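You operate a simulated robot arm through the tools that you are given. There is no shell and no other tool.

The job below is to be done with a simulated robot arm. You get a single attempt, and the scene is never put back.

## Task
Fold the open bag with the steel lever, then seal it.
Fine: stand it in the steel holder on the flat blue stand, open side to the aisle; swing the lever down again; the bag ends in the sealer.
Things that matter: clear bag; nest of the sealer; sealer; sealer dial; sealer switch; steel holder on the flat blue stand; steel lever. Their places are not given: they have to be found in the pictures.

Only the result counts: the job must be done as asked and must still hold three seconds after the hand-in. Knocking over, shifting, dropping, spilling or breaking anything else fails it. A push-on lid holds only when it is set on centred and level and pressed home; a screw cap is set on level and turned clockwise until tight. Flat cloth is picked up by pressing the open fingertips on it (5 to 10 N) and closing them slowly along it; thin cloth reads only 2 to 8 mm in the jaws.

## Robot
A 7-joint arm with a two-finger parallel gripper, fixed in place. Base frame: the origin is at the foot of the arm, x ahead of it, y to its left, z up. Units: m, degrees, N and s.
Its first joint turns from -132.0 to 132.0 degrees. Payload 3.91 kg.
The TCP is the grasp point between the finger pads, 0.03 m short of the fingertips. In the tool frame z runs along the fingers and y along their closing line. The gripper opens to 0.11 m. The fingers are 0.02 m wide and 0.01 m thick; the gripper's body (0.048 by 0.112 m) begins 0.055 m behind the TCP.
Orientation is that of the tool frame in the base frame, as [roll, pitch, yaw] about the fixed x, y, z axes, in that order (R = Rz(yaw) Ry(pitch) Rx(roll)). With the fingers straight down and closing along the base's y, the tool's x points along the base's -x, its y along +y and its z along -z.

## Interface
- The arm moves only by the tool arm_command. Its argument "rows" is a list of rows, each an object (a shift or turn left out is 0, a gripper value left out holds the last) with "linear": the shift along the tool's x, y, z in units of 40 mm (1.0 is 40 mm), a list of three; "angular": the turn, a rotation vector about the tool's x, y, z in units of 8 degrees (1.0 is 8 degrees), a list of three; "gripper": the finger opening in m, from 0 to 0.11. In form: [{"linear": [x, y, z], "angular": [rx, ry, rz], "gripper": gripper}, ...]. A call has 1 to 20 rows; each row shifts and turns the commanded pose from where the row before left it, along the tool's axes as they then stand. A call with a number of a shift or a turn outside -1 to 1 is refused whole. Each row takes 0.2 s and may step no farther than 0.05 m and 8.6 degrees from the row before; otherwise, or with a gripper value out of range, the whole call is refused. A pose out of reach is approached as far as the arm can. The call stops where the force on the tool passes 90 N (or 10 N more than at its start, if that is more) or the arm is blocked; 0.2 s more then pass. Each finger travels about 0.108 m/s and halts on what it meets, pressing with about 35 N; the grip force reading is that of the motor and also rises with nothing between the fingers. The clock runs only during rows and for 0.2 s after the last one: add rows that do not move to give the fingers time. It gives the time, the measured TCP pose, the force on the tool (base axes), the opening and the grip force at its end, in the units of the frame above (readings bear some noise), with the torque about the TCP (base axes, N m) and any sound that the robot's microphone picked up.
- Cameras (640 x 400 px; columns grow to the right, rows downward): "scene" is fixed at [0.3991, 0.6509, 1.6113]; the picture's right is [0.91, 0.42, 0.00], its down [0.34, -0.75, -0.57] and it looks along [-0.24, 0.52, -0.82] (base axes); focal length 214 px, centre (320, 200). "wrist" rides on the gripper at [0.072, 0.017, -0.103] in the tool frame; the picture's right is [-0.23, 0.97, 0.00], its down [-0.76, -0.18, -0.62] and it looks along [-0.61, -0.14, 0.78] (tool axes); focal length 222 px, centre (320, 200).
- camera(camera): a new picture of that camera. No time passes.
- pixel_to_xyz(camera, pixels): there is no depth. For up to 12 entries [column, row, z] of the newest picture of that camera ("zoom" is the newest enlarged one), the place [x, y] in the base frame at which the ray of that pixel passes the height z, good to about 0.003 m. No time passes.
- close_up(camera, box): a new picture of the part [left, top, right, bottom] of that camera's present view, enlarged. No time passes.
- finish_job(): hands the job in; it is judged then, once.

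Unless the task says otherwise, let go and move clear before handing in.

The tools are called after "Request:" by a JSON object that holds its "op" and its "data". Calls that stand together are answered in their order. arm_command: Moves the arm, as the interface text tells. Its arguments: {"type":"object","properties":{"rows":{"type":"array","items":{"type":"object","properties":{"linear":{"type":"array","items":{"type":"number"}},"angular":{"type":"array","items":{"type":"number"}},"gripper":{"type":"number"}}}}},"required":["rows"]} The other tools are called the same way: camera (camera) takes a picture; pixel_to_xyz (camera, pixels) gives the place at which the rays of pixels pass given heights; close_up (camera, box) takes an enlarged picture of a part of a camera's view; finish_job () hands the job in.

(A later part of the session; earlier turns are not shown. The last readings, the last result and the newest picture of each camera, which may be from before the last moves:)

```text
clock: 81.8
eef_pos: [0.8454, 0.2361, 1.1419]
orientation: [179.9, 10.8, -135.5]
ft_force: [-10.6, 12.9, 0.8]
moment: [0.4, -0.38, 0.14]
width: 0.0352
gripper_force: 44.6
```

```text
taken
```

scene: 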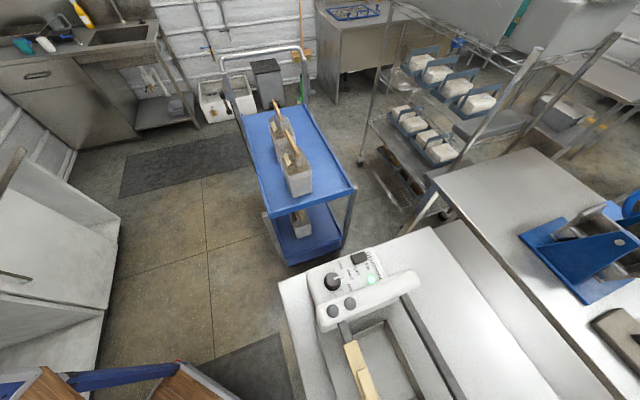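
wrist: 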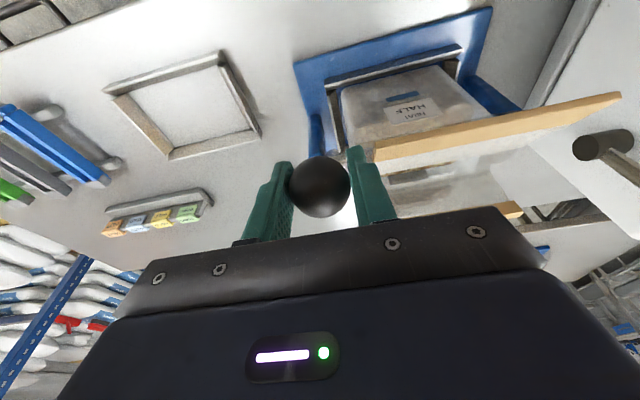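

The lever is at about 57 degrees with a small sideways load. The panel's batten at (500,130) now hides the crossbar, so I'll zoom in to check that the panel is being pushed.

Request:
{"op": "close_up", "data": {"camera": "wrist", "box": [330, 20, 640, 220]}}

Request:
{"op": "pixel_to_xyz", "data": {"camera": "wrist", "pixels": [[375, 157, 1.1], [620, 100, 1.1], [375, 157, 1.14], [620, 100, 1.14]]}}

```text
2.00 times, centred on (485, 120) of wrist
```

zoom: 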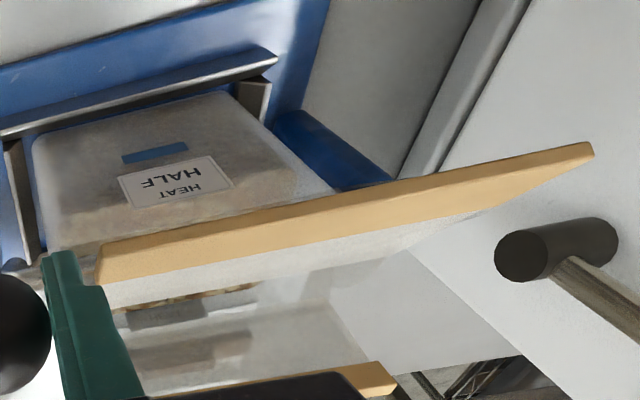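

```text
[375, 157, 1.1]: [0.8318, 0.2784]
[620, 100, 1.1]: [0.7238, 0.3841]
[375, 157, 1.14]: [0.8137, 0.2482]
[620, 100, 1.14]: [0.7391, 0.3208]
```

The batten's edge has moved in about 20 mm, so the crossbar is pushing the panel up from behind. I'll continue with a small sideways correction.

Request:
{"op": "arm_command", "data": {"rows": [{"linear": [-0.337, 0.03, -0.1245], "angular": [0, 0.5, 0]}, {"linear": [-0.337, 0.02, -0.1245], "angular": [0, 0.5, 0]}, {}]}}

Request:
{"op": "camera", "data": {"camera": "wrist"}}

Request:
{"op": "close_up", "data": {"camera": "wrist", "box": [330, 20, 640, 220]}}

```text
clock: 82.6
eef_pos: [0.8631, 0.2546, 1.1553]
orientation: [-179.9, 2.9, -135.6]
ft_force: [1.9, -0.5, 0.0]
moment: [0.0, -0.42, -0.04]
width: 0.0351
gripper_force: 45.5
```

```text
taken
```

wrist: 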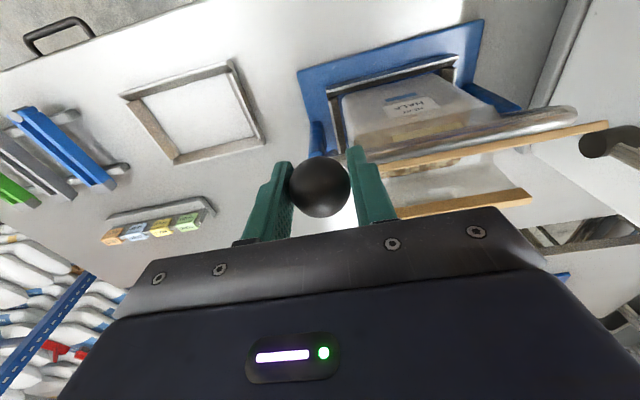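

```text
2.00 times, centred on (485, 120) of wrist
```

zoom: 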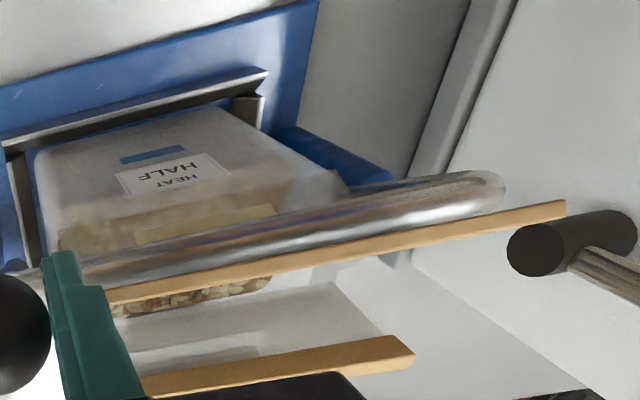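

The crossbar is now clearly visible pushing the panel upright, and the gap to the fixed batten is shrinking. I'll continue.

Request:
{"op": "arm_command", "data": {"rows": [{"linear": [-0.337, 0, -0.1245], "angular": [0, 0.5, 0]}, {"linear": [-0.337, 0, -0.1245], "angular": [0, 0.5, 0]}, {}]}}

Request:
{"op": "camera", "data": {"camera": "wrist"}}

Request:
{"op": "close_up", "data": {"camera": "wrist", "box": [330, 20, 640, 220]}}

```text
clock: 83.4
eef_pos: [0.8818, 0.2731, 1.1669]
orientation: [-179.9, -5.1, -135.6]
ft_force: [4.2, -8.4, 10.3]
moment: [-0.1, -0.21, -0.13]
width: 0.0352
gripper_force: 45.7
```

```text
taken
```

wrist: 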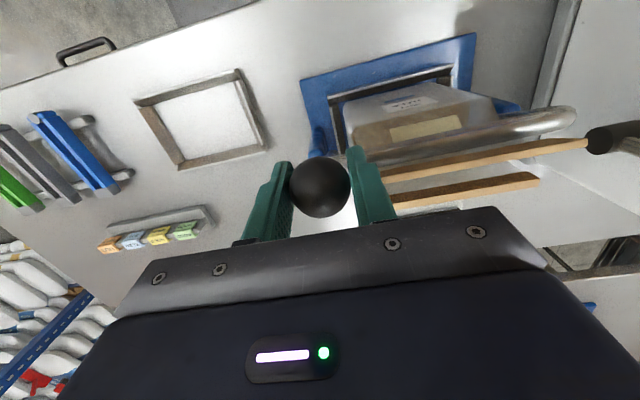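

```text
2.00 times, centred on (485, 120) of wrist
```

zoom: 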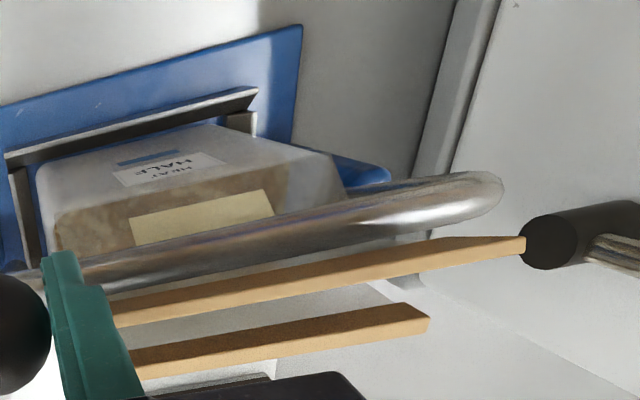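

The two battens are closing up. I'll go two more steps with less hand rotation.

Request:
{"op": "arm_command", "data": {"rows": [{"linear": [-0.337, 0, -0.14], "angular": [0, 0.25, 0]}, {"linear": [-0.17, 0, -0.055], "angular": [0, 0.12, 0]}, {}]}}

Request:
{"op": "camera", "data": {"camera": "wrist"}}

Request:
{"op": "close_up", "data": {"camera": "wrist", "box": [330, 20, 640, 220]}}

```text
clock: 84.2
eef_pos: [0.897, 0.2876, 1.1717]
orientation: [-180.0, -8.2, -135.6]
ft_force: [3.1, -9.6, 6.7]
moment: [-0.55, 0.47, 0.03]
width: 0.0354
gripper_force: 45.0
```

```text
taken
```

wrist: 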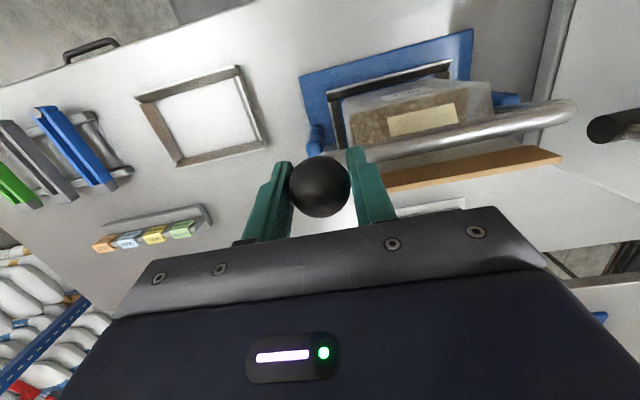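

```text
2.00 times, centred on (485, 120) of wrist
```

zoom: 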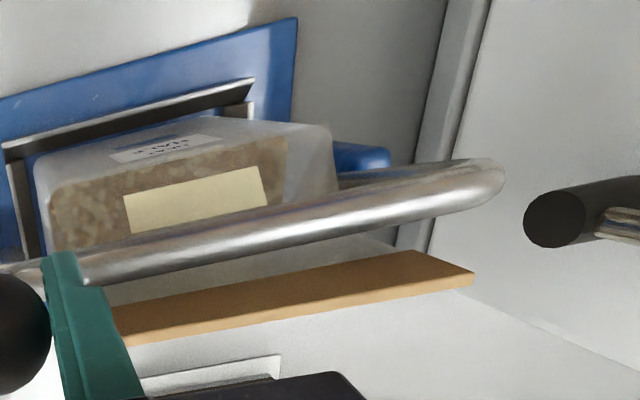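

Only one batten face is visible now, at zoom (290,300), so the two battens seem to have come together. I'll go a touch further to make sure it's pressed closed, watching the force.

Request:
{"op": "arm_command", "data": {"rows": [{"linear": [-0.17, -0.03, -0.05], "angular": [0, 0.12, 0]}, {}]}}

Request:
{"op": "camera", "data": {"camera": "wrist"}}

Request:
{"op": "close_up", "data": {"camera": "wrist", "box": [330, 60, 600, 230]}}

```text
clock: 84.8
eef_pos: [0.9015, 0.2917, 1.1729]
orientation: [179.9, -9.1, -135.5]
ft_force: [-3.9, -1.8, 4.3]
moment: [-0.6, 0.69, -0.06]
width: 0.0351
gripper_force: 45.0
```

```text
taken
```

wrist: 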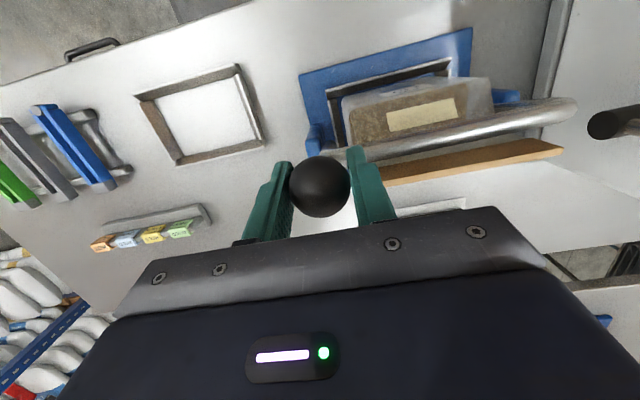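

```text
2.35 times, centred on (465, 145) of wrist
```

zoom: 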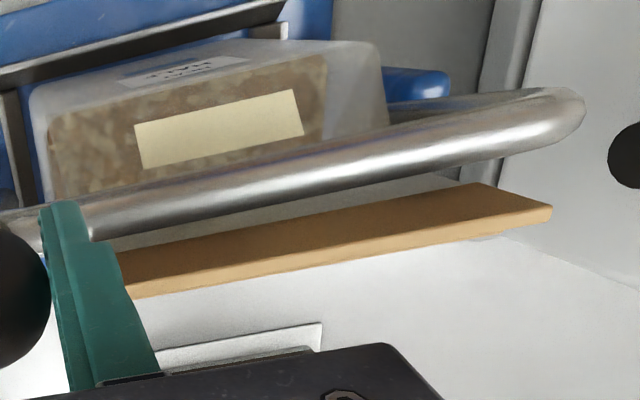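

It looks closed, and the resistance is still only a few newtons. I'll push about 3 degrees more to see whether it presses against the closed panels.

Request:
{"op": "arm_command", "data": {"rows": [{"linear": [-0.13, 0, -0.03], "angular": [0, 0.1, 0]}, {"linear": [-0.13, 0, -0.03], "angular": [0, 0.1, 0]}, {}]}}

Request:
{"op": "camera", "data": {"camera": "wrist"}}

Request:
{"op": "close_up", "data": {"camera": "wrist", "box": [330, 60, 600, 230]}}

```text
clock: 85.6
eef_pos: [0.909, 0.2994, 1.1734]
orientation: [179.9, -10.8, -135.6]
ft_force: [-31.9, -13.9, -1.6]
moment: [-0.12, 0.2, 0.01]
width: 0.0354
gripper_force: 45.4
```

```text
taken
```

wrist: 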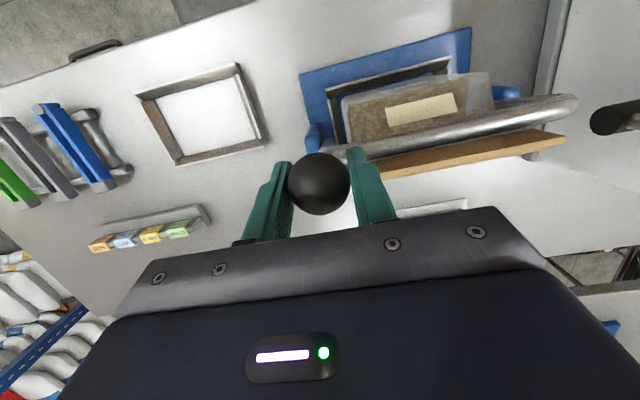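

```text
2.35 times, centred on (465, 145) of wrist
```

zoom: 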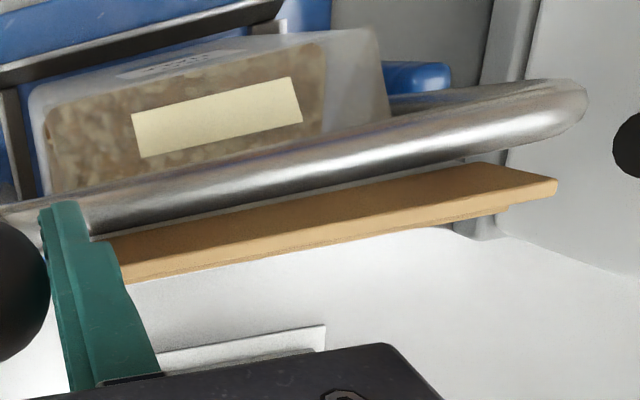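

Now the lever pushes back with about 32 N: the panels are pressed together and the fold is done. I'll swing the lever back down along the same arc, watching that the panel stays closed.

Request:
{"op": "arm_command", "data": {"rows": [{"linear": [0.339, 0, 0.118], "angular": [0, -0.5, 0]}, {"linear": [0.339, 0, 0.118], "angular": [0, -0.5, 0]}, {"linear": [0.339, 0, 0.118], "angular": [0, -0.5, 0]}, {}]}}

Request:
{"op": "camera", "data": {"camera": "wrist"}}

Request:
{"op": "close_up", "data": {"camera": "wrist", "box": [330, 40, 620, 230]}}

```text
clock: 86.6
eef_pos: [0.8795, 0.2699, 1.1622]
orientation: [180.0, 1.3, -135.5]
ft_force: [-4.1, 3.4, -2.2]
moment: [-0.01, 0.09, 0.03]
width: 0.0351
gripper_force: 44.9
```

```text
taken
```

wrist: 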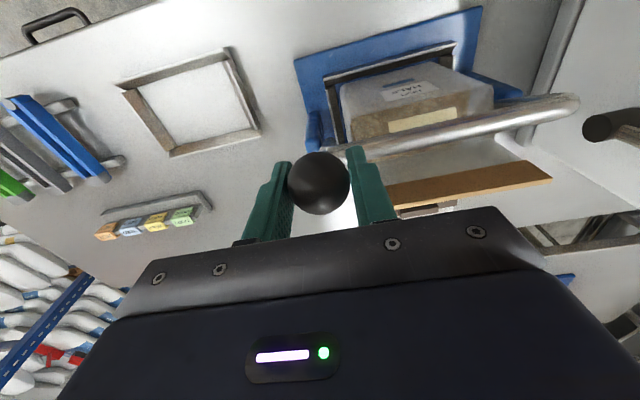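

```text
2.11 times, centred on (475, 135) of wrist
```

zoom: 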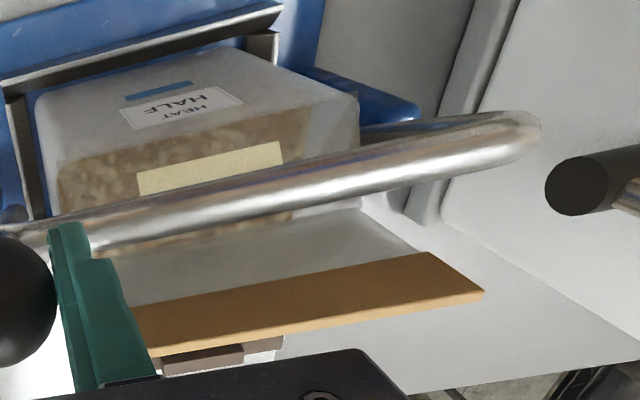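

The panel stays closed while the lever moves away: the battens sit together at zoom (310,300). I'll keep swinging the lever down.

Request:
{"op": "arm_command", "data": {"rows": [{"linear": [0.339, 0, 0.117], "angular": [0, -0.5, 0]}, {"linear": [0.339, 0, 0.117], "angular": [0, -0.5, 0]}, {"linear": [0.339, 0, 0.117], "angular": [0, -0.5, 0]}, {"linear": [0.339, 0, 0.117], "angular": [0, -0.5, 0]}, {}]}}

Request:
{"op": "arm_command", "data": {"rows": [{"linear": [0.339, 0, 0.117], "angular": [0, -0.5, 0]}, {"linear": [0.339, 0, 0.117], "angular": [0, -0.5, 0]}, {"linear": [0.339, 0, 0.117], "angular": [0, -0.5, 0]}, {"linear": [0.339, 0, 0.117], "angular": [0, -0.5, 0]}, {}]}}

```text
clock: 87.8
eef_pos: [0.8427, 0.2344, 1.1373]
orientation: [-180.0, 17.2, -135.6]
ft_force: [7.3, -0.4, -9.5]
moment: [-0.02, 0.0, -0.03]
width: 0.0352
gripper_force: 45.0
```

```text
clock: 89.0
eef_pos: [0.8133, 0.2049, 1.1003]
orientation: [-179.9, 33.4, -135.6]
ft_force: [9.7, -7.5, -1.1]
moment: [0.38, -0.5, -0.25]
width: 0.0353
gripper_force: 45.1
```

Down to 40 degrees with small forces, so I'll continue to the rest position.

Request:
{"op": "arm_command", "data": {"rows": [{"linear": [0.339, 0, 0.117], "angular": [0, -0.5, 0]}, {"linear": [0.339, 0, 0.117], "angular": [0, -0.5, 0]}, {"linear": [0.339, 0, 0.117], "angular": [0, -0.5, 0]}, {"linear": [0.339, 0, 0.117], "angular": [0, -0.5, 0]}, {"linear": [0.339, 0, 0.117], "angular": [0, -0.5, 0]}, {}]}}

Request:
{"op": "arm_command", "data": {"rows": [{"linear": [0.34, 0, 0.114]}, {"linear": [0.331, 0, 0.138]}, {}]}}

Request:
{"op": "camera", "data": {"camera": "wrist"}}

```text
clock: 90.4
eef_pos: [0.7887, 0.1793, 1.0367]
orientation: [180.0, 53.3, -135.7]
ft_force: [18.7, -4.5, -9.0]
moment: [-0.39, 0.52, -0.03]
width: 0.0353
gripper_force: 45.4
```

```text
clock: 91.2
eef_pos: [0.7842, 0.1739, 1.0102]
orientation: [180.0, 53.3, -135.7]
ft_force: [15.9, -7.7, 3.0]
moment: [0.83, -0.87, -0.08]
width: 0.0352
gripper_force: 45.1
```

```text
taken
```

wrist: 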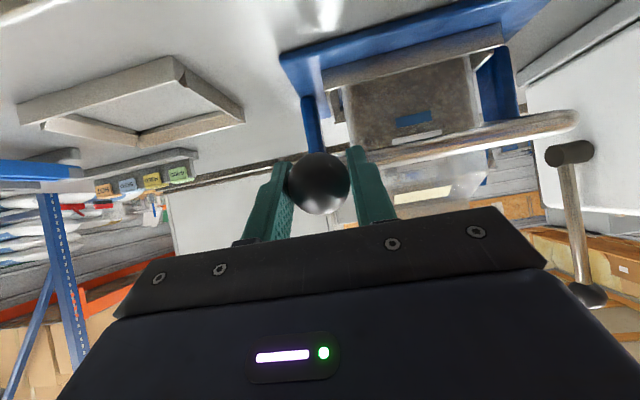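

The ball is at z 1.010 and its original rest was 1.000. I'll lower the last 10 mm plus a little more to feel the stop.

Request:
{"op": "arm_command", "data": {"rows": [{"linear": [0.242, 0, 0.119]}, {}]}}

Request:
{"op": "arm_command", "data": {"rows": [{"linear": [0.1, 0, 0.05]}, {}]}}

```text
clock: 91.8
eef_pos: [0.7811, 0.1738, 1.0004]
orientation: [-179.9, 53.4, -135.5]
ft_force: [24.4, -11.0, 30.6]
moment: [0.01, -0.15, 0.01]
width: 0.0355
gripper_force: 45.1
```

```text
clock: 92.4
eef_pos: [0.7809, 0.1719, 0.9956]
orientation: [180.0, 53.3, -135.6]
ft_force: [21.7, -13.4, 30.3]
moment: [-0.07, 0.05, -0.04]
width: 0.0351
gripper_force: 44.6
```

A 30 N upward reaction at z 1.000 means the lever is on its rest stop. I'll release the ball and back away.

Request:
{"op": "arm_command", "data": {"rows": [{"gripper": 0.05}, {"gripper": 0.08}, {}, {"linear": [0, 0, -0.5]}, {"linear": [0, 0, -0.8]}, {"linear": [0, 0, -0.9]}, {"linear": [0, 0, -0.9]}, {"linear": [0, 0, -0.9]}]}}

Request:
{"op": "camera", "data": {"camera": "wrist"}}

Request:
{"op": "close_up", "data": {"camera": "wrist", "box": [270, 30, 530, 230]}}

```text
clock: 94.2
eef_pos: [0.689, 0.0823, 1.0898]
orientation: [180.0, 53.3, -135.5]
ft_force: [0.1, -0.1, 1.2]
moment: [0.03, -0.04, 0.0]
width: 0.08
gripper_force: 0.1
```

```text
taken
```

wrist: 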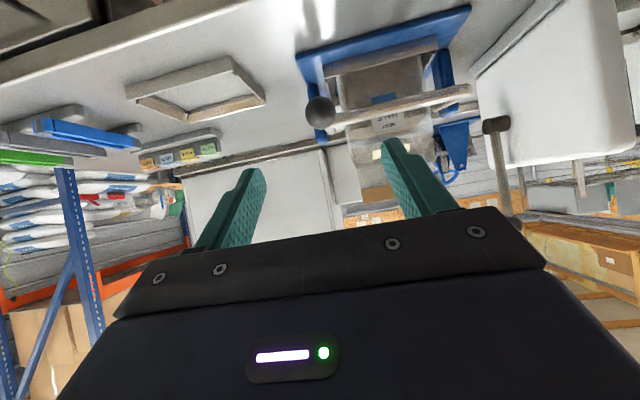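

```text
2.00 times, centred on (400, 130) of wrist
```

zoom: 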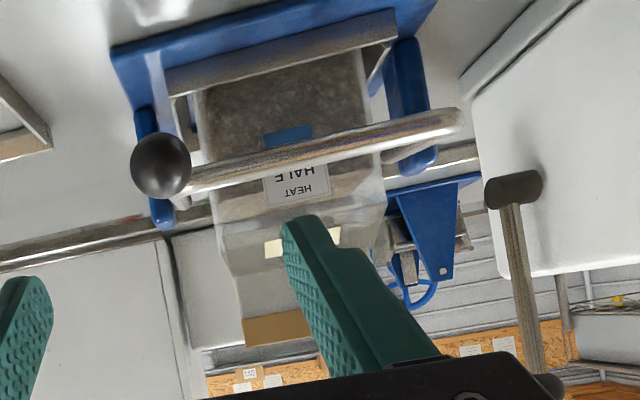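

The bag is folded, with one neck and the battens together at zoom (275,330), and the lever is back at rest. I also see an upright post with dark ends at (505,170) beside the sealer's left tower, about [0.722,0.562], z 1.02 to 1.22, which may be the sealer's own lever. I'll get a better view of it.

Request:
{"op": "arm_command", "data": {"rows": [{"linear": [0, 0, -0.8]}, {"linear": [-0.5, 0.8, 0]}, {"linear": [-0.5, 0.8, 0]}, {"linear": [-0.5, 0.8, 0]}, {"linear": [-0.5, 0.8, 0]}, {"linear": [-0.5, 0.8, 0]}, {"linear": [-0.5, 0.8, 0]}, {"linear": [-0.5, 0.8, 0], "angular": [0, 0.5, 0]}, {"angular": [0, 1, 0]}]}}

Request:
{"op": "camera", "data": {"camera": "wrist"}}

```text
clock: 96.2
eef_pos: [0.5727, 0.2824, 1.2215]
orientation: [180.0, 41.2, -135.6]
ft_force: [0.0, 0.2, 0.5]
moment: [0.01, -0.06, -0.01]
width: 0.08
gripper_force: 0.1
```

```text
taken
```

wrist: 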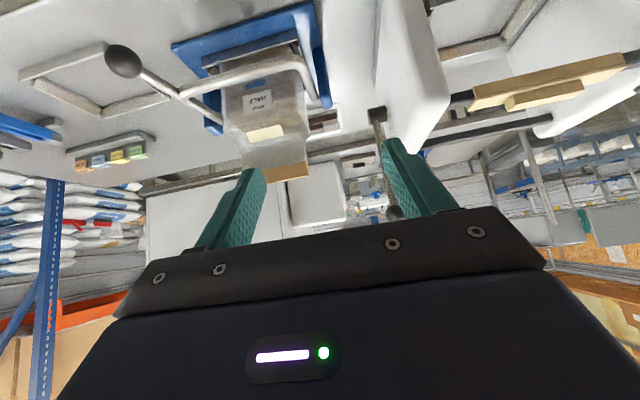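

Request:
{"op": "close_up", "data": {"camera": "wrist", "box": [340, 80, 480, 230]}}

Request:
{"op": "close_up", "data": {"camera": "wrist", "box": [150, 20, 350, 200]}}

Request:
{"op": "close_up", "data": {"camera": "wrist", "box": [400, 0, 640, 160]}}

```text
2.67 times, centred on (410, 155) of wrist
```

zoom: 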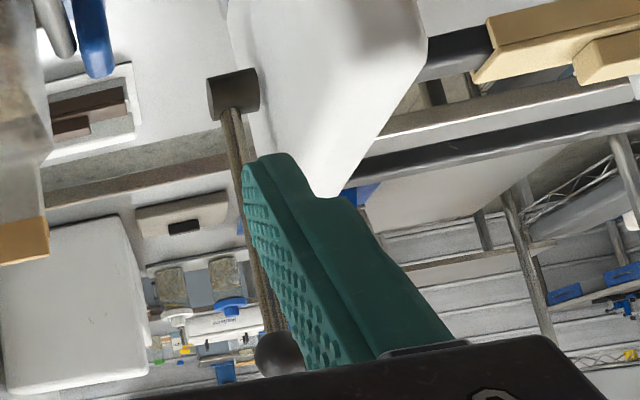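

```text
2.22 times, centred on (250, 110) of wrist
```

zoom: 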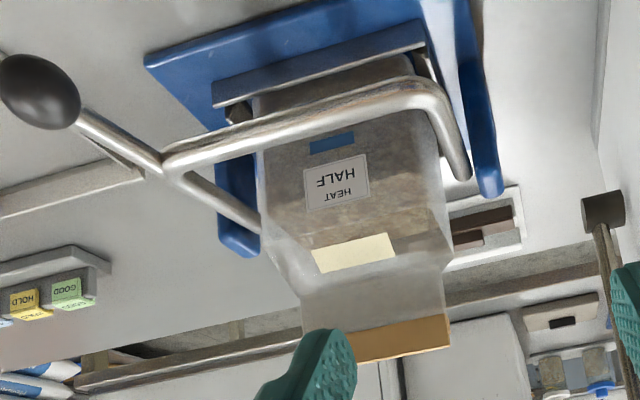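

```text
2.50 times, centred on (520, 80) of wrist
```

zoom: 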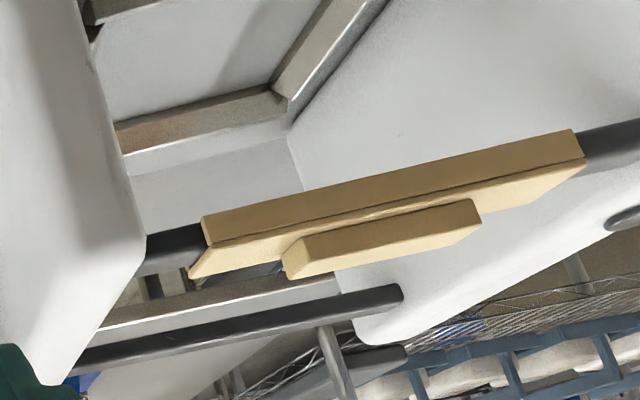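

The post is indeed a lever on the sealer's left tower: a hub at zoom (232,95) with a knob on top. First I need accurate positions of the nest and bars to insert the bag, so I'll take a top-down view of the sealer.

Request:
{"op": "arm_command", "data": {"rows": [{"linear": [0, 0, -0.9]}, {"linear": [0, 0, -0.9], "angular": [0, 1, 0]}, {"linear": [0, 0, -0.9], "angular": [0, 1, 0]}, {"angular": [0, 1, 0]}, {"angular": [0, 1, 0]}, {"angular": [0, 1, 0]}, {"angular": [0, 0, 1]}, {"angular": [0, 0, 1]}, {"angular": [0, 0, 1]}, {"angular": [0, 0, 1]}, {"angular": [0, 0, 1]}, {"angular": [0, 0, 1]}, {"angular": [0, 0, 1]}, {"angular": [0, 0, 1]}, {"angular": [0, 0, 1]}, {"angular": [0, 0, 1]}, {"angular": [0, 0, 1]}, {"angular": [0, 0, 0.25]}]}}

```text
clock: 100.0
eef_pos: [0.5253, 0.2364, 1.3061]
orientation: [178.8, 0.1, 134.3]
ft_force: [0.6, 0.2, 0.0]
moment: [0.0, 0.01, 0.02]
width: 0.0799
gripper_force: 0.0
```

Request:
{"op": "arm_command", "data": {"rows": [{"angular": [0.15, 0, 0]}, {"linear": [0.66, 0.74, -0.07]}, {"linear": [0.66, 0.74, -0.07]}, {"linear": [0.66, 0.74, -0.07]}, {"linear": [0.66, 0.74, -0.07]}, {"linear": [0.66, 0.74, -0.07]}, {"linear": [0.66, 0.74, -0.07]}, {"linear": [0.66, 0.74, -0.07]}, {"linear": [0.66, 0.74, -0.07]}, {"linear": [0.66, 0.74, -0.07]}, {"linear": [0.66, 0.74, -0.07]}, {"linear": [0.66, 0.74, -0.07]}, {"angular": [0, 1, 0]}, {"angular": [0, 1, 0]}, {"angular": [0, 1, 0]}, {"angular": [0, 1, 0]}]}}

Request:
{"op": "camera", "data": {"camera": "wrist"}}

```text
clock: 103.4
eef_pos: [0.5533, 0.672, 1.3383]
orientation: [179.9, -32.1, 134.6]
ft_force: [-0.2, 1.1, 0.6]
moment: [-0.03, -0.02, -0.01]
width: 0.08
gripper_force: 0.0
```

```text
taken
```

wrist: 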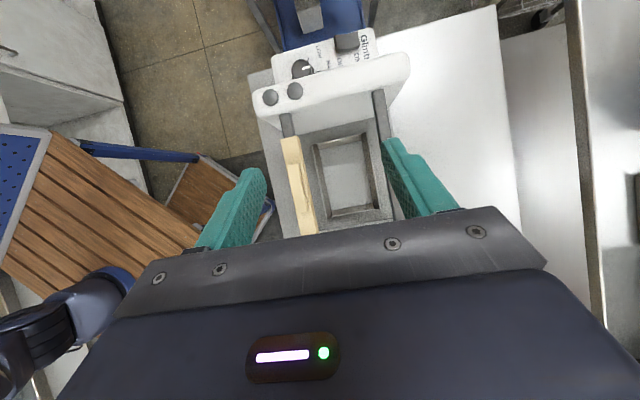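

This top-down view shows the nest at (345,175) between the wood bar on the left (aisle) and the dark bar on the right. I'll zoom in and measure.

Request:
{"op": "close_up", "data": {"camera": "wrist", "box": [240, 70, 440, 240]}}

Request:
{"op": "pixel_to_xyz", "data": {"camera": "wrist", "pixels": [[313, 146, 0.9], [365, 133, 0.9], [326, 221, 0.9], [380, 207, 0.9], [288, 125, 1.09], [379, 95, 1.09], [382, 130, 1.09], [285, 140, 1.1], [301, 138, 1.1], [301, 232, 1.1], [318, 230, 1.1]]}}

```text
2.35 times, centred on (340, 155) of wrist
```

zoom: 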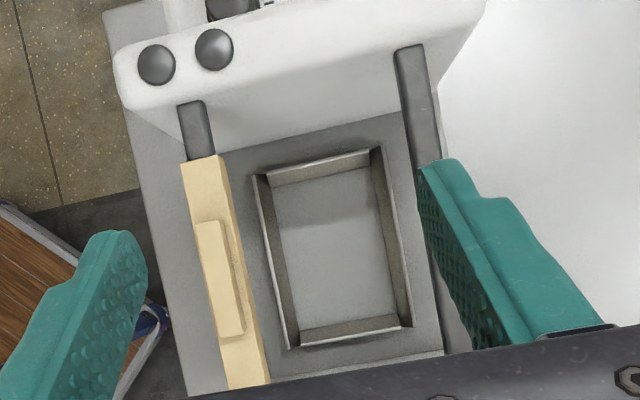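

```text
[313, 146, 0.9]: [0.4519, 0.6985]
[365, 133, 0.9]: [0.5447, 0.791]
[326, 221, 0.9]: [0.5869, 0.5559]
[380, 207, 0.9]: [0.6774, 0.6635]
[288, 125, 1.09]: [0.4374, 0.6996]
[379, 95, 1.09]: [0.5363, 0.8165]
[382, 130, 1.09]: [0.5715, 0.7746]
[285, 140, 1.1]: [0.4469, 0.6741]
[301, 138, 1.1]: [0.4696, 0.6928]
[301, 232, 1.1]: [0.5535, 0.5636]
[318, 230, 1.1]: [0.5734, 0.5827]
```

The gap between the plank's far face (n about 0.816) and the dark bar (n about 0.947) is about 0.13 m, enough for the 0.096 m bag. I'll zoom tighter on the nest to get its floor corners.

Request:
{"op": "close_up", "data": {"camera": "wrist", "box": [300, 125, 396, 225]}}

Request:
{"op": "close_up", "data": {"camera": "wrist", "box": [270, 75, 400, 155]}}

```text
4.00 times, centred on (348, 175) of wrist
```

zoom: 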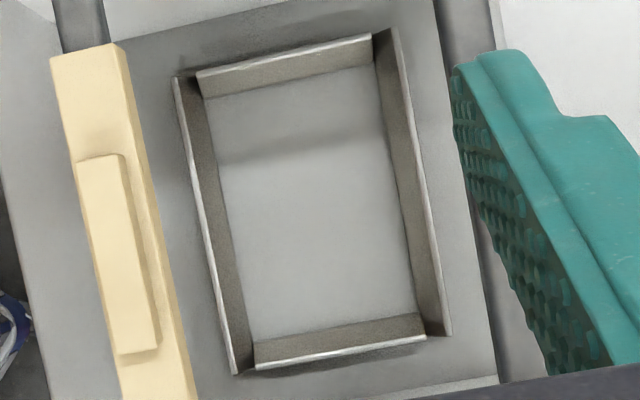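

```text
4.92 times, centred on (335, 115) of wrist
```

zoom: 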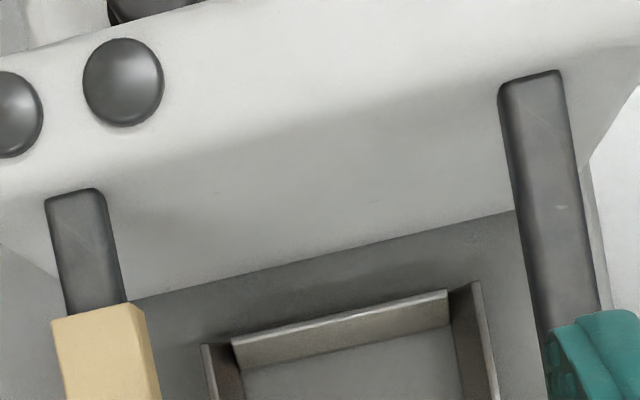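

Request:
{"op": "pixel_to_xyz", "data": {"camera": "wrist", "pixels": [[319.3, 149.3, 0.88], [362, 140.8, 0.88], [331.5, 210.5, 0.88], [372, 203, 0.88], [311.8, 144.5, 0.904], [326.8, 218.5, 0.904], [365.5, 132, 0.904], [381, 208.8, 0.904], [317.3, 143, 0.904], [331.8, 217.5, 0.904], [374.5, 210, 0.904], [360.5, 133.8, 0.904]]}}

Request:
{"op": "pixel_to_xyz", "data": {"camera": "wrist", "pixels": [[298, 136, 1.1], [317, 225, 1.1], [371.6, 92, 1.09], [383, 135, 1.09], [281, 139, 1.1], [280, 117, 1.09], [291, 113.5, 1.09]]}}

```text
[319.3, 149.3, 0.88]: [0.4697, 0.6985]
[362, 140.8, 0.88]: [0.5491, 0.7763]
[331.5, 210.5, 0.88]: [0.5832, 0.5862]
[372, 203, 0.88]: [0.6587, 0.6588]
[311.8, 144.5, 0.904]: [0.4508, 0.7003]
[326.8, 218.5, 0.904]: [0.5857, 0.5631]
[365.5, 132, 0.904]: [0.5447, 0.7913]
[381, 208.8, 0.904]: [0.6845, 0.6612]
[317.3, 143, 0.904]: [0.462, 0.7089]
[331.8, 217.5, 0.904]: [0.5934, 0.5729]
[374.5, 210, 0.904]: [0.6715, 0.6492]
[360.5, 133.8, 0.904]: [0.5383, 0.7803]
```

```text
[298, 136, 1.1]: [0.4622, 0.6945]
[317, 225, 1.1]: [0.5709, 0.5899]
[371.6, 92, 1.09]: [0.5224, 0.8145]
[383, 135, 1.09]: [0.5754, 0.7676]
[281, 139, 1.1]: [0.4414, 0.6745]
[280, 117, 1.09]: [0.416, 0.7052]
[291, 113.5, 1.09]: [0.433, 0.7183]
```

The nest floor centre is at [0.5655,0.680] with 6 mm of margin around the bag, and the gap between the bars is centred at the same place. I'll go back above the bag and re-grasp with the tool straight down, which suits the sealer better.

Request:
{"op": "arm_command", "data": {"rows": [{"angular": [0, -1, 0]}, {"angular": [0, -1, 0]}, {"angular": [0, -1, 0]}, {"angular": [0, -1, 0]}, {"linear": [-0.867, 0.041, 0]}, {"linear": [-0.867, 0.041, 0]}, {"linear": [-0.867, 0.041, 0]}, {"linear": [-0.867, 0.041, 0]}, {"linear": [-0.867, 0.041, 0]}, {"linear": [-0.867, 0.041, 0]}, {"linear": [-0.867, 0.041, 0]}, {"linear": [-0.867, 0.041, 0]}, {"linear": [-0.867, 0.041, 0]}, {"linear": [-0.45, 0.041, 0]}]}}

Request:
{"op": "camera", "data": {"camera": "wrist"}}

```text
clock: 106.4
eef_pos: [0.7974, 0.4465, 1.3369]
orientation: [179.9, 0.0, 134.5]
ft_force: [-1.4, -0.4, 0.5]
moment: [-0.05, -0.02, -0.02]
width: 0.08
gripper_force: 0.2
```

```text
taken
```

wrist: 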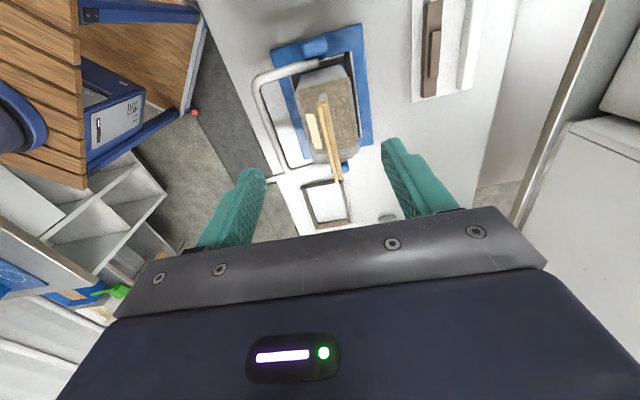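

Request:
{"op": "close_up", "data": {"camera": "wrist", "box": [250, 20, 400, 200]}}

Request:
{"op": "pixel_to_xyz", "data": {"camera": "wrist", "pixels": [[322, 96, 1.1], [338, 180, 1.1], [319, 96, 1.1], [327, 96, 1.1], [334, 181, 1.1], [342, 180, 1.1]]}}

```text
2.22 times, centred on (325, 110) of wrist
```

zoom: 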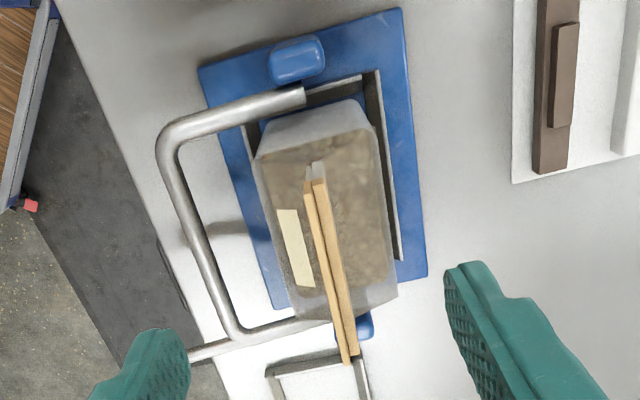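

```text
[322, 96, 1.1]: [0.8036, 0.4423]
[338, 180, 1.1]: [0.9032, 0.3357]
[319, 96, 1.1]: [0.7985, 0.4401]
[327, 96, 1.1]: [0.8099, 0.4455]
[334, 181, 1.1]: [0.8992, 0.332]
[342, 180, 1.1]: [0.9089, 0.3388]
```

The two battens now lie side by side, their pair centred at about [0.856,0.386], and the bag sits squarely in the holder. I'll move above the pair and come down to z 1.2 for a check.

Request:
{"op": "arm_command", "data": {"rows": [{"linear": [-0.707, 0, 0], "gripper": 0.06}, {"linear": [-0.707, 0, 0]}, {"linear": [-0.707, 0, 0]}, {"linear": [0, 0, 0.855]}, {"linear": [0, 0, 0.855]}, {"linear": [0, 0, 0.855]}, {"linear": [0, 0, 0.855]}, {}]}}

Request:
{"op": "camera", "data": {"camera": "wrist"}}

Request:
{"op": "close_up", "data": {"camera": "wrist", "box": [240, 40, 420, 220]}}

```text
clock: 108.2
eef_pos: [0.8579, 0.3865, 1.2007]
orientation: [179.9, -0.1, 134.4]
ft_force: [0.2, 0.0, -0.4]
moment: [-0.01, 0.01, 0.01]
width: 0.0603
gripper_force: 0.1
```

```text
taken
```

wrist: 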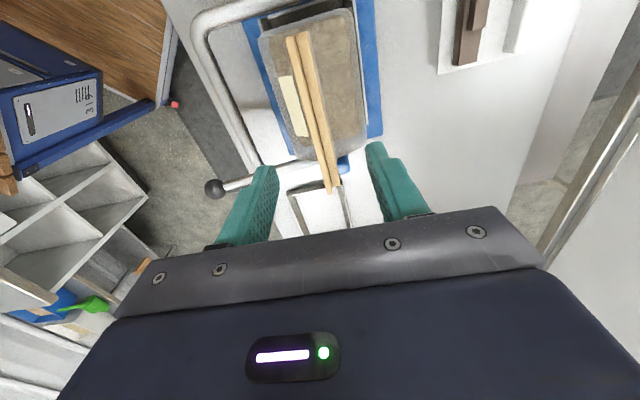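

```text
2.22 times, centred on (330, 130) of wrist
```

zoom: 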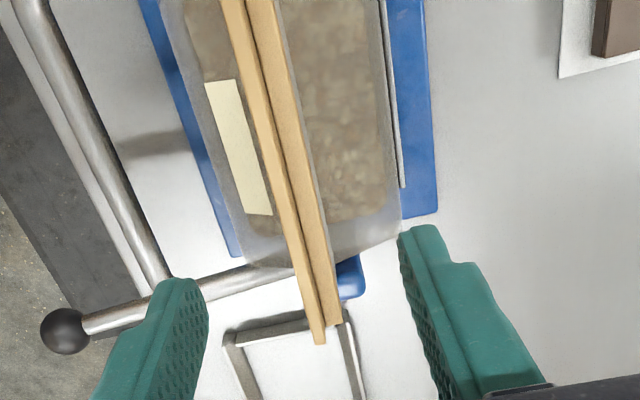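

The pair sits centrally between the fingers. I'll check its line against the TCP.

Request:
{"op": "pixel_to_xyz", "data": {"camera": "wrist", "pixels": [[333.2, 189.9, 1.1], [296.3, 42.3, 1.1], [287, 40, 1.1], [308, 34, 1.1], [314, 120, 1.1], [324.5, 192, 1.1], [340, 185, 1.1]]}}

```text
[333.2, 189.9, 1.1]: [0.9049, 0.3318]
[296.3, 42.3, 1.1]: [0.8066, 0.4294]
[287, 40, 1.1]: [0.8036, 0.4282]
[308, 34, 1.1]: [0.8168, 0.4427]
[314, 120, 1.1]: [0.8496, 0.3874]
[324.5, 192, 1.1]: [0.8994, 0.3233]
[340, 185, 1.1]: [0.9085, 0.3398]
```

The TCP is within 3 mm. I'll correct that, descend to the battens and close.

Request:
{"op": "arm_command", "data": {"rows": [{"linear": [0, -0.075, 0.56]}, {"linear": [0, 0, 0.56]}, {"linear": [0, 0, 0.56]}, {"linear": [0, 0, 0.56]}, {"linear": [0, 0, 0.56]}, {}]}}

Request:
{"op": "camera", "data": {"camera": "wrist"}}

```text
clock: 109.6
eef_pos: [0.854, 0.3843, 1.0879]
orientation: [-180.0, -0.1, 134.4]
ft_force: [0.2, -0.2, 0.6]
moment: [0.01, 0.03, 0.01]
width: 0.0602
gripper_force: 0.1
```

```text
taken
```

wrist: 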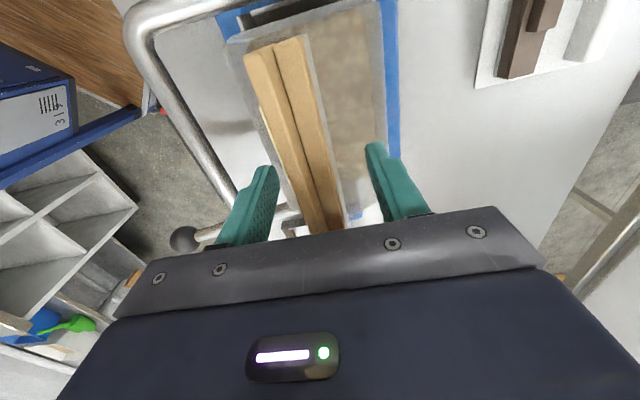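

The battens pass through the TCP pixel, so I'll close on them.

Request:
{"op": "arm_command", "data": {"rows": [{"gripper": 0.04}, {"gripper": 0.02}, {"gripper": 0.0}, {"gripper": 0.0}, {"gripper": 0.0}]}}

Request:
{"op": "camera", "data": {"camera": "wrist"}}

```text
clock: 110.8
eef_pos: [0.8548, 0.3839, 1.0879]
orientation: [179.9, 0.0, 134.4]
ft_force: [2.2, 4.0, -0.3]
moment: [0.13, -0.1, 0.34]
width: 0.0124
gripper_force: 34.6
```

```text
taken
```

wrist: 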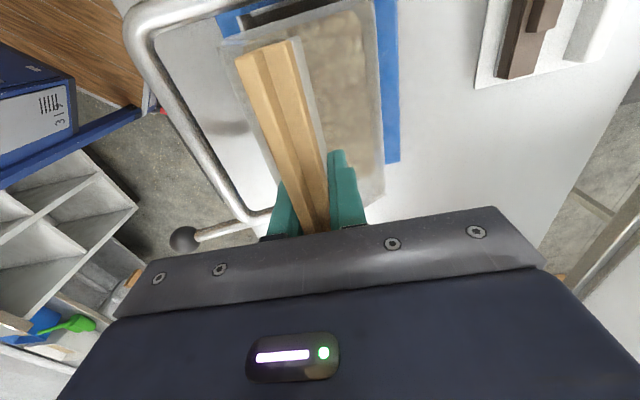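

The battens are gripped at 12.4 mm. I'll lift 20 mm first and check the load.

Request:
{"op": "arm_command", "data": {"rows": [{"linear": [0, 0, -0.25]}, {"linear": [0, 0, -0.25]}, {}]}}

Request:
{"op": "camera", "data": {"camera": "wrist"}}

```text
clock: 111.6
eef_pos: [0.8544, 0.3836, 1.1076]
orientation: [179.9, 0.0, 134.4]
ft_force: [-0.1, -0.5, -12.1]
moment: [-0.03, -0.04, -0.01]
width: 0.012
gripper_force: 34.8
```

```text
taken
```

wrist: 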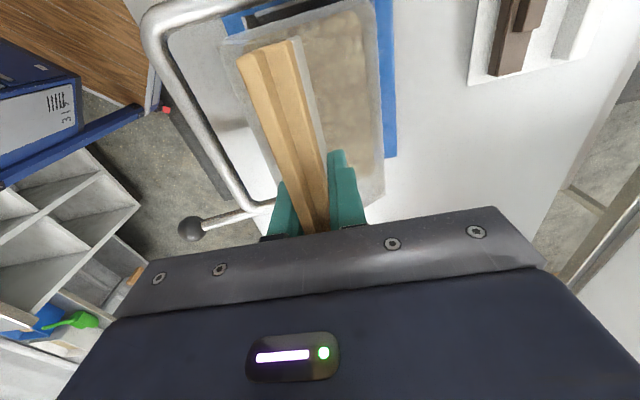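

The load is balanced at about 12 N. I'll lift on to clear the lever, then move towards the aisle, which lets me route around the sealer's upright lever.

Request:
{"op": "arm_command", "data": {"rows": [{"linear": [0, 0, -0.6]}, {"linear": [0, 0, -0.8]}, {"linear": [0, 0, -0.8]}, {"linear": [0, 0, -0.8]}, {"linear": [0, 0, -0.8]}, {"linear": [0, 0, -0.8]}, {"linear": [0, 0, -0.4]}, {}]}}

Request:
{"op": "arm_command", "data": {"rows": [{"linear": [0, -0.6, 0]}, {"linear": [0, -0.8, 0]}, {"linear": [0, -0.8, 0]}, {"linear": [0, -0.8, -0.3]}, {"linear": [0, -0.8, -0.4]}, {"linear": [0, -0.8, -0.4]}, {"linear": [0, -0.8, -0.4]}, {"linear": [0, -0.6, -0.4]}, {}]}}

Request:
{"op": "camera", "data": {"camera": "wrist"}}

```text
clock: 113.4
eef_pos: [0.8564, 0.3845, 1.3086]
orientation: [180.0, 0.0, 134.4]
ft_force: [0.0, 0.3, -12.1]
moment: [-0.04, -0.04, -0.02]
width: 0.0122
gripper_force: 34.8
```

```text
clock: 115.4
eef_pos: [0.6831, 0.2162, 1.3836]
orientation: [179.8, -0.1, 134.4]
ft_force: [-0.6, 0.5, -12.3]
moment: [-0.01, -0.05, 0.0]
width: 0.0119
gripper_force: 35.4
```

```text
taken
```

wrist: 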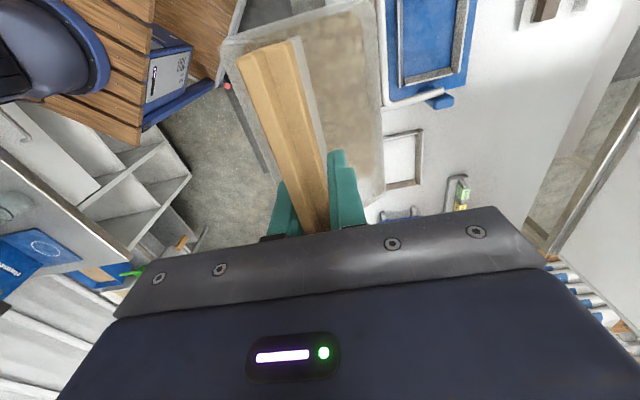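

The bag hangs steady at z 1.384 on the aisle side. I'll go along the table to the sealer, then across over the wood bar with the bag's bottom above 1.16.

Request:
{"op": "arm_command", "data": {"rows": [{"linear": [0.6, 0, 0]}, {"linear": [0.8, 0, 0]}, {"linear": [0.8, 0, 0]}, {"linear": [0.8, 0, 0]}, {"linear": [0.8, 0, 0]}, {"linear": [0.8, 0, 0]}, {"linear": [0.8, 0, 0]}, {"linear": [0.8, 0, 0]}, {"linear": [0.8, 0, 0]}, {"linear": [0.8, 0, 0]}, {"linear": [0.8, 0, 0]}, {"linear": [0.8, 0, 0]}, {"linear": [0.6, 0, 0]}, {"linear": [0.3, 0, 0]}, {}]}}

Request:
{"op": "camera", "data": {"camera": "wrist"}}

Request:
{"op": "camera", "data": {"camera": "scene"}}

```text
clock: 118.6
eef_pos: [0.3957, 0.5109, 1.3836]
orientation: [179.9, 0.0, 134.4]
ft_force: [-0.5, -0.1, -12.8]
moment: [-0.08, -0.01, 0.01]
width: 0.0121
gripper_force: 34.6
```

```text
taken
```

wrist: 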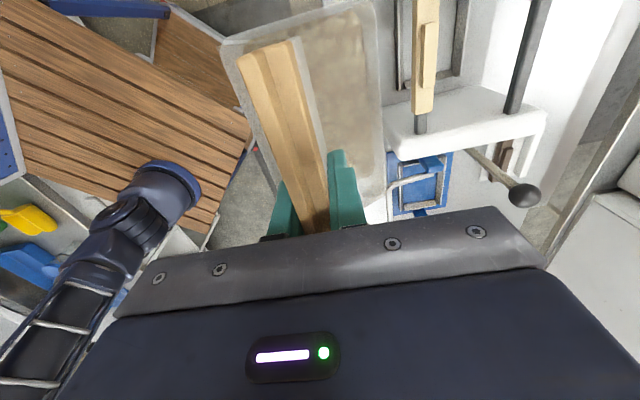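

```text
taken
```

scene: 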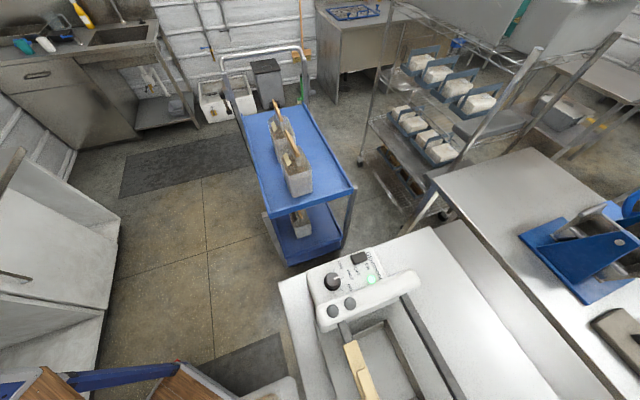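

The bag is lined up along the table with the nest, at b = -0.088. I'll move across, over the wood bar.

Request:
{"op": "arm_command", "data": {"rows": [{"linear": [0, 0.5, 0]}, {"linear": [0, 0.8, 0]}, {"linear": [0, 0.8, 0]}, {"linear": [0, 0.8, 0]}, {"linear": [0, 0.8, 0]}, {"linear": [0, 0.8, 0]}, {"linear": [0, 0.8, 0]}, {"linear": [0, 0.44, 0]}, {"linear": [0, 0.2, 0]}, {}]}}

Request:
{"op": "camera", "data": {"camera": "wrist"}}

Request:
{"op": "camera", "data": {"camera": "scene"}}

```text
clock: 120.8
eef_pos: [0.5644, 0.6771, 1.3841]
orientation: [179.9, 0.0, 134.4]
ft_force: [0.4, -1.2, -12.1]
moment: [-0.03, 0.02, 0.0]
width: 0.012
gripper_force: 34.8
```

```text
taken
```

wrist: 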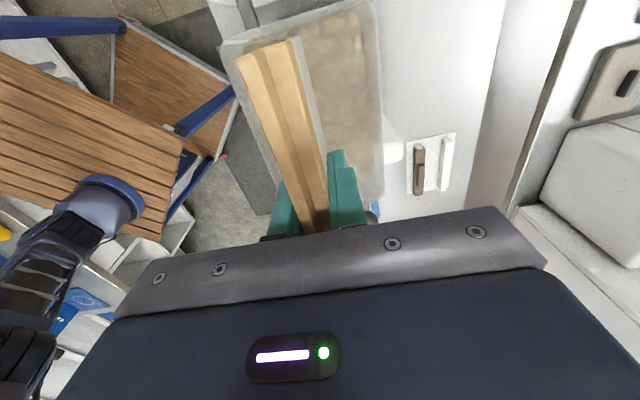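

```text
taken
```

scene: 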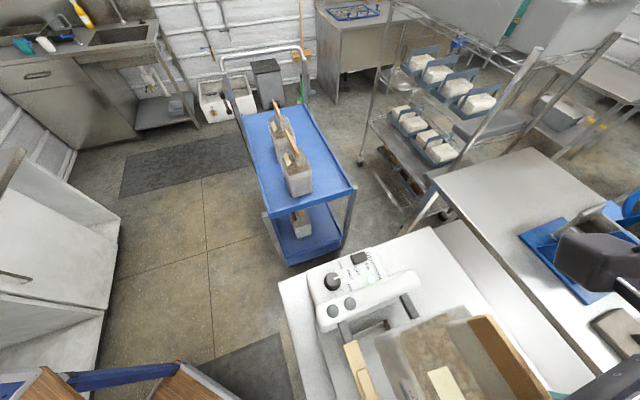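

The bag is above the nest, within about 2 mm of target, seen in the scene view at (440,360). I'll lower it between the bars in stages.

Request:
{"op": "close_up", "data": {"camera": "scene", "box": [305, 235, 500, 400]}}

Request:
{"op": "arm_command", "data": {"rows": [{"linear": [0, 0.04, 0.5]}, {"linear": [0, 0, 0.5]}, {"linear": [0, 0, 0.5]}, {}]}}

Request:
{"op": "close_up", "data": {"camera": "scene", "box": [305, 235, 500, 400]}}

```text
2.42 times, centred on (402, 318) of scene
```

zoom: 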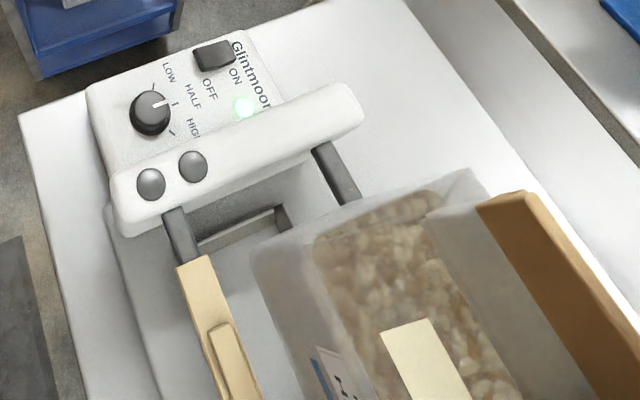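

```text
clock: 121.8
eef_pos: [0.564, 0.678, 1.3239]
orientation: [179.9, 0.0, 134.3]
ft_force: [-0.3, -0.5, -12.0]
moment: [-0.06, -0.02, 0.02]
width: 0.0121
gripper_force: 35.0
```

```text
2.42 times, centred on (402, 318) of scene
```

zoom: 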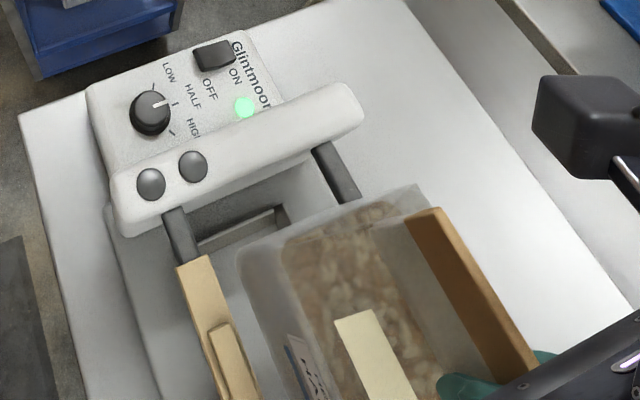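

Descending cleanly between the bars, with the lamp still green. I'll continue lowering.

Request:
{"op": "arm_command", "data": {"rows": [{"linear": [0, 0, 0.5]}, {"linear": [0, 0, 0.5]}, {"linear": [0, 0, 0.5]}, {"linear": [0, 0, 0.5]}, {"linear": [0, 0, 0.5]}, {}]}}

Request:
{"op": "close_up", "data": {"camera": "scene", "box": [305, 235, 500, 400]}}

Request:
{"op": "camera", "data": {"camera": "wrist"}}

```text
clock: 123.2
eef_pos: [0.5662, 0.6766, 1.2245]
orientation: [179.9, 0.0, 134.4]
ft_force: [0.0, 0.2, -12.0]
moment: [-0.07, -0.02, 0.02]
width: 0.0118
gripper_force: 35.3
```

```text
2.42 times, centred on (402, 318) of scene
```

zoom: 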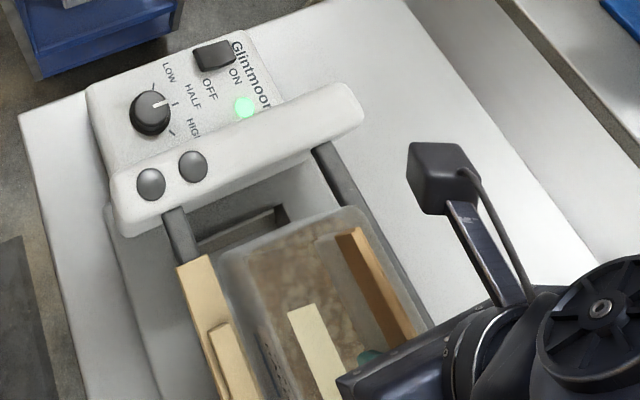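

```text
taken
```

wrist: 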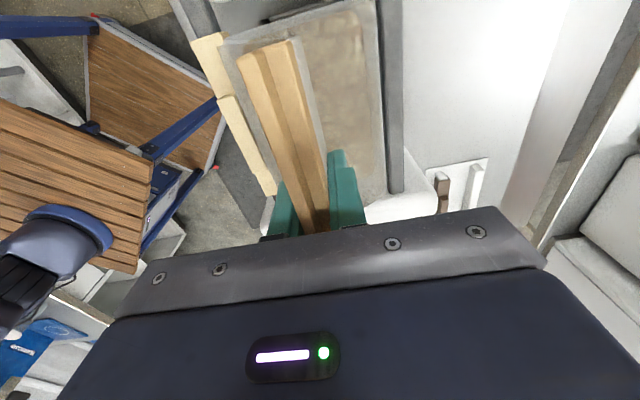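

The bag is between the bars with no contact. I'll lower to just above the nest walls.

Request:
{"op": "arm_command", "data": {"rows": [{"linear": [0, 0, 0.4]}, {"linear": [0, 0, 0.4]}, {"linear": [0, 0, 0.4]}, {"linear": [0, 0, 0.4]}, {"linear": [0, 0, 0.4]}, {}]}}

Request:
{"op": "camera", "data": {"camera": "wrist"}}

Request:
{"op": "close_up", "data": {"camera": "scene", "box": [305, 235, 500, 400]}}

```text
clock: 124.6
eef_pos: [0.5651, 0.6766, 1.1436]
orientation: [179.9, 0.0, 134.4]
ft_force: [0.7, -0.5, -11.7]
moment: [-0.1, -0.03, -0.01]
width: 0.0119
gripper_force: 34.8
```

```text
taken
```

wrist: 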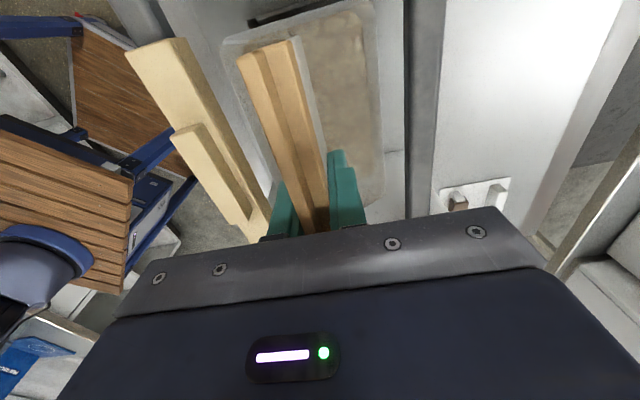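

```text
2.42 times, centred on (402, 318) of scene
```

zoom: 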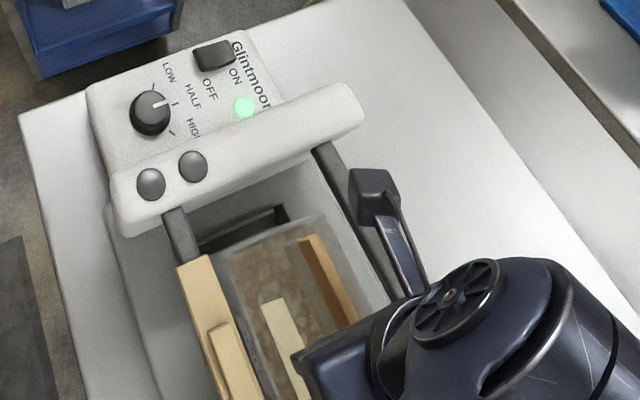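

No contact at z 1.144. Now I'll use small steps into the nest, watching the force.

Request:
{"op": "arm_command", "data": {"rows": [{"linear": [0, 0, 0.15]}, {"linear": [0, 0, 0.15]}, {"linear": [0, 0, 0.15]}, {}]}}

Request:
{"op": "arm_command", "data": {"rows": [{"linear": [0, 0, 0.1]}, {"linear": [0, 0, 0.1]}, {}]}}

Request:
{"op": "arm_command", "data": {"rows": [{"linear": [0, 0, 0.1]}, {"linear": [0, 0, 0.1]}, {}]}}

```text
clock: 125.6
eef_pos: [0.5658, 0.6784, 1.1255]
orientation: [-180.0, 0.0, 134.4]
ft_force: [0.7, 0.4, -12.0]
moment: [-0.07, -0.02, 0.01]
width: 0.0118
gripper_force: 34.7
```

```text
clock: 126.4
eef_pos: [0.5666, 0.6776, 1.1178]
orientation: [179.9, 0.0, 134.4]
ft_force: [-0.6, -1.0, -11.5]
moment: [-0.05, -0.03, 0.0]
width: 0.0118
gripper_force: 35.0
```

```text
clock: 127.2
eef_pos: [0.5658, 0.6783, 1.1108]
orientation: [-180.0, 0.0, 134.4]
ft_force: [0.5, 0.2, -11.4]
moment: [-0.06, 0.01, 0.01]
width: 0.0119
gripper_force: 34.7
```

Request:
{"op": "arm_command", "data": {"rows": [{"linear": [0, 0, 0.1]}, {"linear": [0, 0, 0.1]}, {}]}}

```text
clock: 128.0
eef_pos: [0.5651, 0.678, 1.1022]
orientation: [-180.0, -0.1, 134.3]
ft_force: [4.0, 2.2, 15.4]
moment: [-0.25, 0.44, 0.04]
width: 0.0128
gripper_force: 34.3
```

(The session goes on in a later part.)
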